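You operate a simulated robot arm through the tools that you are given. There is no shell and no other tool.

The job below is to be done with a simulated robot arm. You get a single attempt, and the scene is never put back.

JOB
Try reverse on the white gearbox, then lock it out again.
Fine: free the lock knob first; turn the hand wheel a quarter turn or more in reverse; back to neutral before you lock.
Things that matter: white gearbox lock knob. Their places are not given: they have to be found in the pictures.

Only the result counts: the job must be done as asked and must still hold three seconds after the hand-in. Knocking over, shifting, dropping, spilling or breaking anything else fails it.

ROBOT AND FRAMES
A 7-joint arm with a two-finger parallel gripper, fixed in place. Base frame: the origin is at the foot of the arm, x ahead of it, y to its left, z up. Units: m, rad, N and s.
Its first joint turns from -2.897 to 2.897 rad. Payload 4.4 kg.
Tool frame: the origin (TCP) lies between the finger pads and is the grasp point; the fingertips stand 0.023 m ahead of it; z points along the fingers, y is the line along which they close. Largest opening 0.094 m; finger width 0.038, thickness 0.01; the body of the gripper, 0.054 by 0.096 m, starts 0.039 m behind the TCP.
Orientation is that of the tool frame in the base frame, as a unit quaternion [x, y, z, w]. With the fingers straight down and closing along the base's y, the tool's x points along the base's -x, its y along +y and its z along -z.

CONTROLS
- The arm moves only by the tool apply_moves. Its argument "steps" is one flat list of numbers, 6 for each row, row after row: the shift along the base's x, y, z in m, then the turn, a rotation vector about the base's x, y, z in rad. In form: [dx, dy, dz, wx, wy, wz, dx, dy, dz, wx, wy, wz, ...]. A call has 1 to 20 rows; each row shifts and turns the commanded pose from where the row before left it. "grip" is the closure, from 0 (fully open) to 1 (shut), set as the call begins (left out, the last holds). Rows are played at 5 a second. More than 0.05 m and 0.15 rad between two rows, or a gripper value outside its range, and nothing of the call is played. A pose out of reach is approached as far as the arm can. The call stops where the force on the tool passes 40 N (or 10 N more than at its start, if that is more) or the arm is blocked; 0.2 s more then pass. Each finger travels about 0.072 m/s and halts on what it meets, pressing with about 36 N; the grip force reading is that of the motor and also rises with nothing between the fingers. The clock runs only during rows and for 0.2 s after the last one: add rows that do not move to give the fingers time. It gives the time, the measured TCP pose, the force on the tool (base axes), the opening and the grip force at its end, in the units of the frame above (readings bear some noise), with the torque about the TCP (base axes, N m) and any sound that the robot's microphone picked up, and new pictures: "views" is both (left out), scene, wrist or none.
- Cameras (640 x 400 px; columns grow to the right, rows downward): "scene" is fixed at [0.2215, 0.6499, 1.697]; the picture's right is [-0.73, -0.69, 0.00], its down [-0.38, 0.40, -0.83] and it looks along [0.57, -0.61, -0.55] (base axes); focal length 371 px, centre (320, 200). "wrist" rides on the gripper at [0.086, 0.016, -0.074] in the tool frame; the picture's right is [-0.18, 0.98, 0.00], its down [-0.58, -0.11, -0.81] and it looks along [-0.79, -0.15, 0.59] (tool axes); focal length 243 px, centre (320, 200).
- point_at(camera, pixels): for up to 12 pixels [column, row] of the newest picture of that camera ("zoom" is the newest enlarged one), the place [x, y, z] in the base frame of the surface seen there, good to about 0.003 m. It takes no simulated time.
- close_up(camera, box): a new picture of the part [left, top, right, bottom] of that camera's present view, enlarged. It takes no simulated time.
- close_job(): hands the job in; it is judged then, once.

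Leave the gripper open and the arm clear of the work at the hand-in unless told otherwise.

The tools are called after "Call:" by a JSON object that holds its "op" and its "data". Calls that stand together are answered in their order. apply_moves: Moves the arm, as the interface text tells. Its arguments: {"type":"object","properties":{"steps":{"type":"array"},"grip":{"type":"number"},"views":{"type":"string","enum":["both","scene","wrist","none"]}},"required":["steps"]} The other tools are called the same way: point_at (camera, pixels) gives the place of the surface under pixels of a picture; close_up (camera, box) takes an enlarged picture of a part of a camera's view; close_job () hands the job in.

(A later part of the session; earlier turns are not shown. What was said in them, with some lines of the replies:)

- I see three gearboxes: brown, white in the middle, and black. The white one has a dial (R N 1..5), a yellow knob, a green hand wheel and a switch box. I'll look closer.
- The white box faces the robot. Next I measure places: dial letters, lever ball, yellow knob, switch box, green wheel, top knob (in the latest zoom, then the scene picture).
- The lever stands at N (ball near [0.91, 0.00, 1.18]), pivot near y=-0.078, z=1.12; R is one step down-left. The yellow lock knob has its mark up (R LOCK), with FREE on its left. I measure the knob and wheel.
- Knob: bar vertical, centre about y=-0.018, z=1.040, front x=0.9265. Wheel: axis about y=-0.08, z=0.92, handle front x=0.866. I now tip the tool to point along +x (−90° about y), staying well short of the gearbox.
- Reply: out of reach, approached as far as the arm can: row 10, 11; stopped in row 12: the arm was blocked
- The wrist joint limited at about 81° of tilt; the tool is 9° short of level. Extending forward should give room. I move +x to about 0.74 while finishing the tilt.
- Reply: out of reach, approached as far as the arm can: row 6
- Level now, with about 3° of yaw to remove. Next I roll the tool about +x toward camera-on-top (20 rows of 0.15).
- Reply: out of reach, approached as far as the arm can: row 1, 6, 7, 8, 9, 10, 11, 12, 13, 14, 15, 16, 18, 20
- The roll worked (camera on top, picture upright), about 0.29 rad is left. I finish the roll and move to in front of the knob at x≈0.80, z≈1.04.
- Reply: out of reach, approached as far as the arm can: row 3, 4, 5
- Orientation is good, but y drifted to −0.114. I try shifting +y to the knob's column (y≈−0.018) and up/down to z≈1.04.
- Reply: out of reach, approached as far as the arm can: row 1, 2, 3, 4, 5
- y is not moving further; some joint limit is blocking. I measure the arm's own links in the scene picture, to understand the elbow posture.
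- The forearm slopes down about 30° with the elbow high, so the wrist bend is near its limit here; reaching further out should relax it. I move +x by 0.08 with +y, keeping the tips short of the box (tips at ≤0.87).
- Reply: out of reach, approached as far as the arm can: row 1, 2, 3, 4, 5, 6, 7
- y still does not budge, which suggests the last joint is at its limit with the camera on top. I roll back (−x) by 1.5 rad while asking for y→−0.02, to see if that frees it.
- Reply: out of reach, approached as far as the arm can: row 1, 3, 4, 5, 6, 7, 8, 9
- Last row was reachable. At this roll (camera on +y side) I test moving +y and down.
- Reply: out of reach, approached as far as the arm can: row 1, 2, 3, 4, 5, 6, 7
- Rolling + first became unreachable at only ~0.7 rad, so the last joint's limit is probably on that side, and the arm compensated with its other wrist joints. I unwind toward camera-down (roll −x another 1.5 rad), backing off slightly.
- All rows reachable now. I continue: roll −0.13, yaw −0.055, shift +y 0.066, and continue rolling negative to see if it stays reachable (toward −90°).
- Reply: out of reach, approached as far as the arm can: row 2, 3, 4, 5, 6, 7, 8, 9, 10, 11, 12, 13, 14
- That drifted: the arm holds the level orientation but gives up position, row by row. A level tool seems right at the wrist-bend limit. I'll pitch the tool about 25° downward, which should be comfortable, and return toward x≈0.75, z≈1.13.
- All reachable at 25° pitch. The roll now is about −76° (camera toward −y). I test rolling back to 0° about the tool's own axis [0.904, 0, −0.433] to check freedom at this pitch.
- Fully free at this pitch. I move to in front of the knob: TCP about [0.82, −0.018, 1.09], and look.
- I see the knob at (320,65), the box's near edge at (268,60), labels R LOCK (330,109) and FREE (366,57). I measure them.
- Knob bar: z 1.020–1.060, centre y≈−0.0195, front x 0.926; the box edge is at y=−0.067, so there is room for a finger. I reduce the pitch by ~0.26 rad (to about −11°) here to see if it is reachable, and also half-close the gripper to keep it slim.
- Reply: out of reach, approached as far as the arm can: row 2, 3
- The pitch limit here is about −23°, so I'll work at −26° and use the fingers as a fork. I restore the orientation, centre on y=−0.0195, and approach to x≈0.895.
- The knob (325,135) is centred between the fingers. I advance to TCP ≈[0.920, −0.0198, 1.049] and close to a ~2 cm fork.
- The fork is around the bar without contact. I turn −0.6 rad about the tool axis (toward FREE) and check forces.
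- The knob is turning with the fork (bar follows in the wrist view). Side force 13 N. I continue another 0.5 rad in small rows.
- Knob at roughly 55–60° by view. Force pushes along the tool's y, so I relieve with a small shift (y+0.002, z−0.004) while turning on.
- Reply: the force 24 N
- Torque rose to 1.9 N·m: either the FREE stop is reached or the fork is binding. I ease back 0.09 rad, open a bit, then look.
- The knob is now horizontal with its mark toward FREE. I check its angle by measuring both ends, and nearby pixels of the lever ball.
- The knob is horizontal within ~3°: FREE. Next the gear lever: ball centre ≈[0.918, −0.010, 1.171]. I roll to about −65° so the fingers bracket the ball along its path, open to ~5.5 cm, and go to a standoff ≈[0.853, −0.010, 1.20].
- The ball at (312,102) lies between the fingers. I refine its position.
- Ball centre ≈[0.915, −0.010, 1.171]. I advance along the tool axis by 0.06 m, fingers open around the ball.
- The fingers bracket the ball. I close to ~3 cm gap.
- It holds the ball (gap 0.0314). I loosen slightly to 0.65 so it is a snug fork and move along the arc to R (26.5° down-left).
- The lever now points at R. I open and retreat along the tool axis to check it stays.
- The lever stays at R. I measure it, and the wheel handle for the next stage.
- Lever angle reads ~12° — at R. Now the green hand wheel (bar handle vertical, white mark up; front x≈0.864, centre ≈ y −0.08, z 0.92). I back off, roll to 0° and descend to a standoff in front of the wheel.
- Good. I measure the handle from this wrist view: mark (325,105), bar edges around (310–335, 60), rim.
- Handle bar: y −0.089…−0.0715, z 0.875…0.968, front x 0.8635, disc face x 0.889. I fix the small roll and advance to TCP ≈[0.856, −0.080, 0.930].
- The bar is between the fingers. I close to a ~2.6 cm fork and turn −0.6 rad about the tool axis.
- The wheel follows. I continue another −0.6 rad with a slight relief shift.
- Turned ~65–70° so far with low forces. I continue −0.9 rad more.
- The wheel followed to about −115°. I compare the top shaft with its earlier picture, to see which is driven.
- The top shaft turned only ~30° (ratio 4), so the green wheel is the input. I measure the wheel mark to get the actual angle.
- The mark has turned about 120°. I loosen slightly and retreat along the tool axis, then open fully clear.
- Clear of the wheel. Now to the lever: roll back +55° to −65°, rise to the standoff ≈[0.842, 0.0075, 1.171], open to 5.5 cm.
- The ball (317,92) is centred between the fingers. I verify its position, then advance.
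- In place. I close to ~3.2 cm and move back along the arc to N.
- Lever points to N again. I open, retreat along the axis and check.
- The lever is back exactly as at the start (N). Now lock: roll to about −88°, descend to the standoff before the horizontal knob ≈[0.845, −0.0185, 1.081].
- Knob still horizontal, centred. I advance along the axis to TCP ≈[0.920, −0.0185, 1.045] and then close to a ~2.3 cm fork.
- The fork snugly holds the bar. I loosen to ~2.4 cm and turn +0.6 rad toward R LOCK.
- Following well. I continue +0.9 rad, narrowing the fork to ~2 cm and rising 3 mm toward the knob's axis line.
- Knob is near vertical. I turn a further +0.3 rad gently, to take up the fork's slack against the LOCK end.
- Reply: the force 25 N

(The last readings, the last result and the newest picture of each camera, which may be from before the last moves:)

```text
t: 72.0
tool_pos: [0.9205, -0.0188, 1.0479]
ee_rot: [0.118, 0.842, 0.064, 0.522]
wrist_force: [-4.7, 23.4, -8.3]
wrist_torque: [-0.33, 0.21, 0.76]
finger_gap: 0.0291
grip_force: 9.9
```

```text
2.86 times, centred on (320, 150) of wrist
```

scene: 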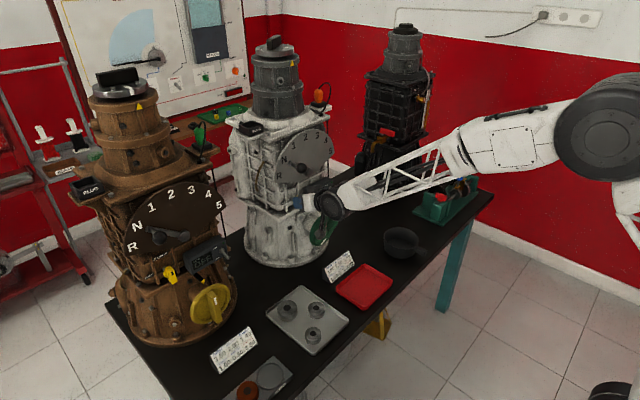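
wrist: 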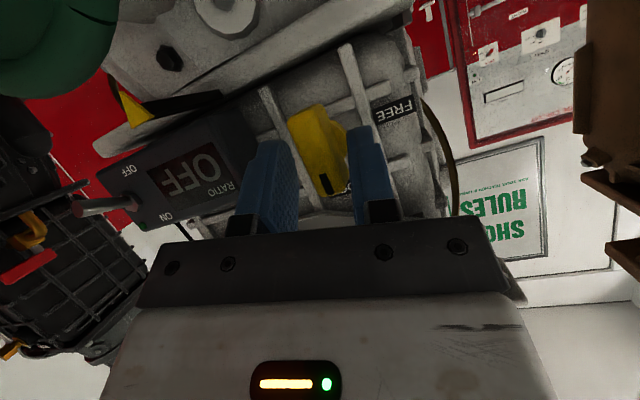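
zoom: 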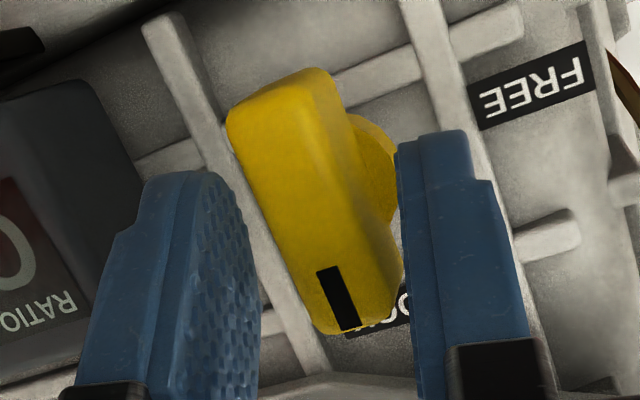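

The knob has met its end stop (fork tilted past it, force rising). I turn the fork back, open, and retreat to check.

Call:
{"op": "apply_moves", "data": {"steps": [0, 0, 0, -0.0895, 0, 0.0445, 0, 0, 0, -0.0895, 0, 0.0445, 0, 0, 0, -0.0448, 0, 0.0222, 0, 0, 0, 0, 0, 0], "grip": 0.5, "views": "none"}}

Call:
{"op": "apply_moves", "data": {"steps": [-0.019, 0, 0.0091, 0, 0, 0, -0.019, 0, 0.0091, 0, 0, 0, -0.019, 0, 0.0091, 0, 0, 0, -0.019, 0, 0.0091, 0, 0, 0, -0.02, 0, 0, 0, 0, 0, 0, 0, 0, 0, 0, 0]}}

Call:
{"op": "close_up", "data": {"camera": "scene", "box": [270, 150, 345, 250]}}

Call:
{"op": "close_up", "data": {"camera": "wrist", "box": [220, 0, 400, 120]}}

```text
t: 73.0
tool_pos: [0.92, -0.0192, 1.0493]
ee_rot: [0.012, 0.849, -0.001, 0.528]
wrist_force: [0.6, 0.6, -0.8]
wrist_torque: [-0.02, 0.0, -0.02]
finger_gap: 0.0469
grip_force: 0.1
```

```text
t: 74.4
tool_pos: [0.8241, -0.0207, 1.0855]
ee_rot: [0.013, 0.849, -0.002, 0.528]
wrist_force: [-0.7, -0.7, -0.4]
wrist_torque: [-0.01, 0.0, 0.02]
finger_gap: 0.0472
grip_force: 0.0
```

scene: 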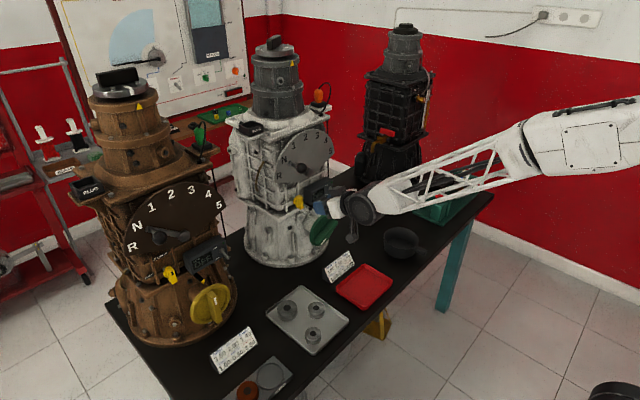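
wrist: 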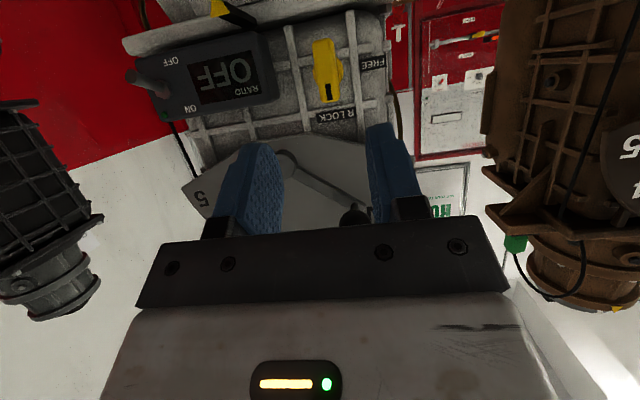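

```text
4.00 times, centred on (308, 200) of scene
```

zoom: 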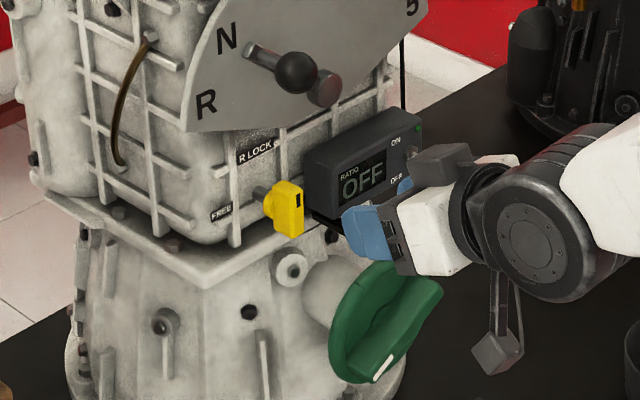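

```text
3.33 times, centred on (310, 60) of wrist
```

zoom: 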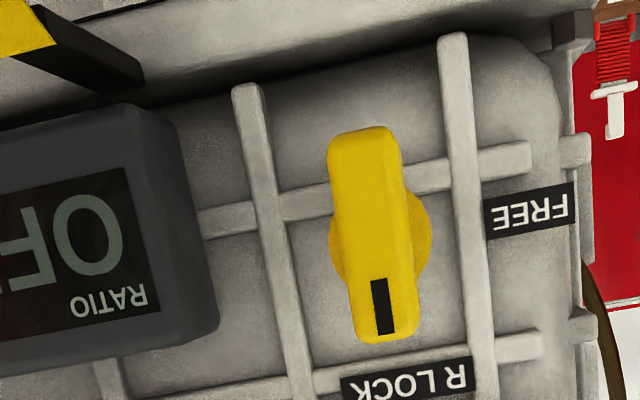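

The knob is vertical with its mark at R LOCK, the lever is at N, and the wheel has turned ~120°. I open the gripper and back the arm well away.

Call:
{"op": "apply_moves", "data": {"steps": [-0.03, 0, 0.01, 0, 0, 0, -0.03, 0, 0.02, 0, 0, 0, -0.03, 0, 0.02, 0, 0, 0, -0.03, 0, 0.03, 0, 0, 0, -0.02, 0, 0.03, 0, 0, 0, 0, 0, 0, 0, 0, 0, 0, 0, 0, 0, 0, 0], "grip": 0}}

Call:
{"op": "close_up", "data": {"camera": "scene", "box": [220, 110, 350, 280]}}

```text
t: 76.0
tool_pos: [0.6843, -0.0175, 1.1946]
ee_rot: [0.013, 0.849, -0.002, 0.528]
wrist_force: [0.7, -0.1, 0.6]
wrist_torque: [0.03, 0.01, 0.01]
finger_gap: 0.0939
grip_force: 0.2
```

scene: 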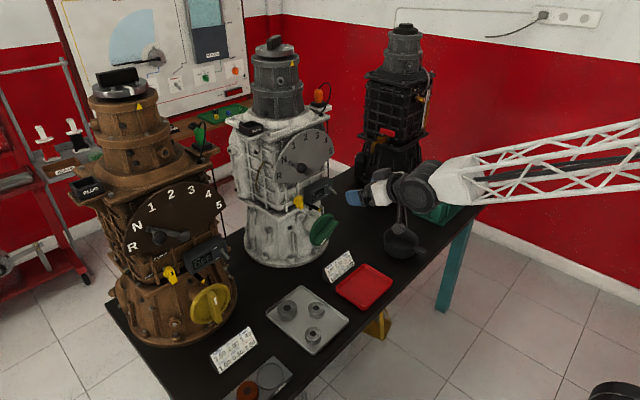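
wrist: 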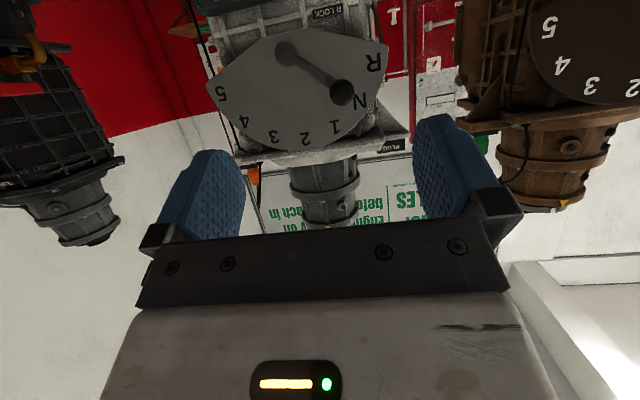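

```text
2.35 times, centred on (285, 195) of scene
```

zoom: 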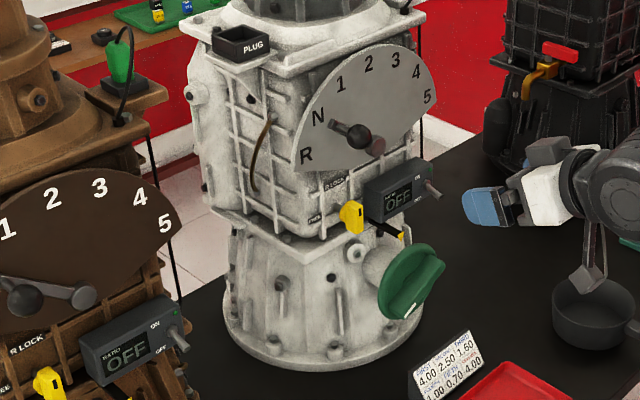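

Everything is in its place: lock knob on R LOCK, lever at N, wheel turned about 120°, nothing else moved, gripper open and clear. I hand in.

Call:
{"op": "close_job", "data": {}}

```text
The job is handed in.
```

I tried reverse on the white gearbox and locked it out again; the job is handed in.

- **Freed the lock:** I turned the yellow knob from R LOCK to FREE.
- **Reverse:** I moved the lever from N to R and turned the green hand wheel about 120°. The top shaft followed by about 30°, which matches the card's 4.00 reverse ratio.
- **Back to neutral:** The lever measured at its starting position on N before I touched the lock.
- **Locked again:** I turned the knob back to its stop, and its mark points to R LOCK.

I left the hand wheel at its new position, since returning it wasn't asked for. The last pictures show nothing else moved. The gripper is open and the arm is clear of the work.
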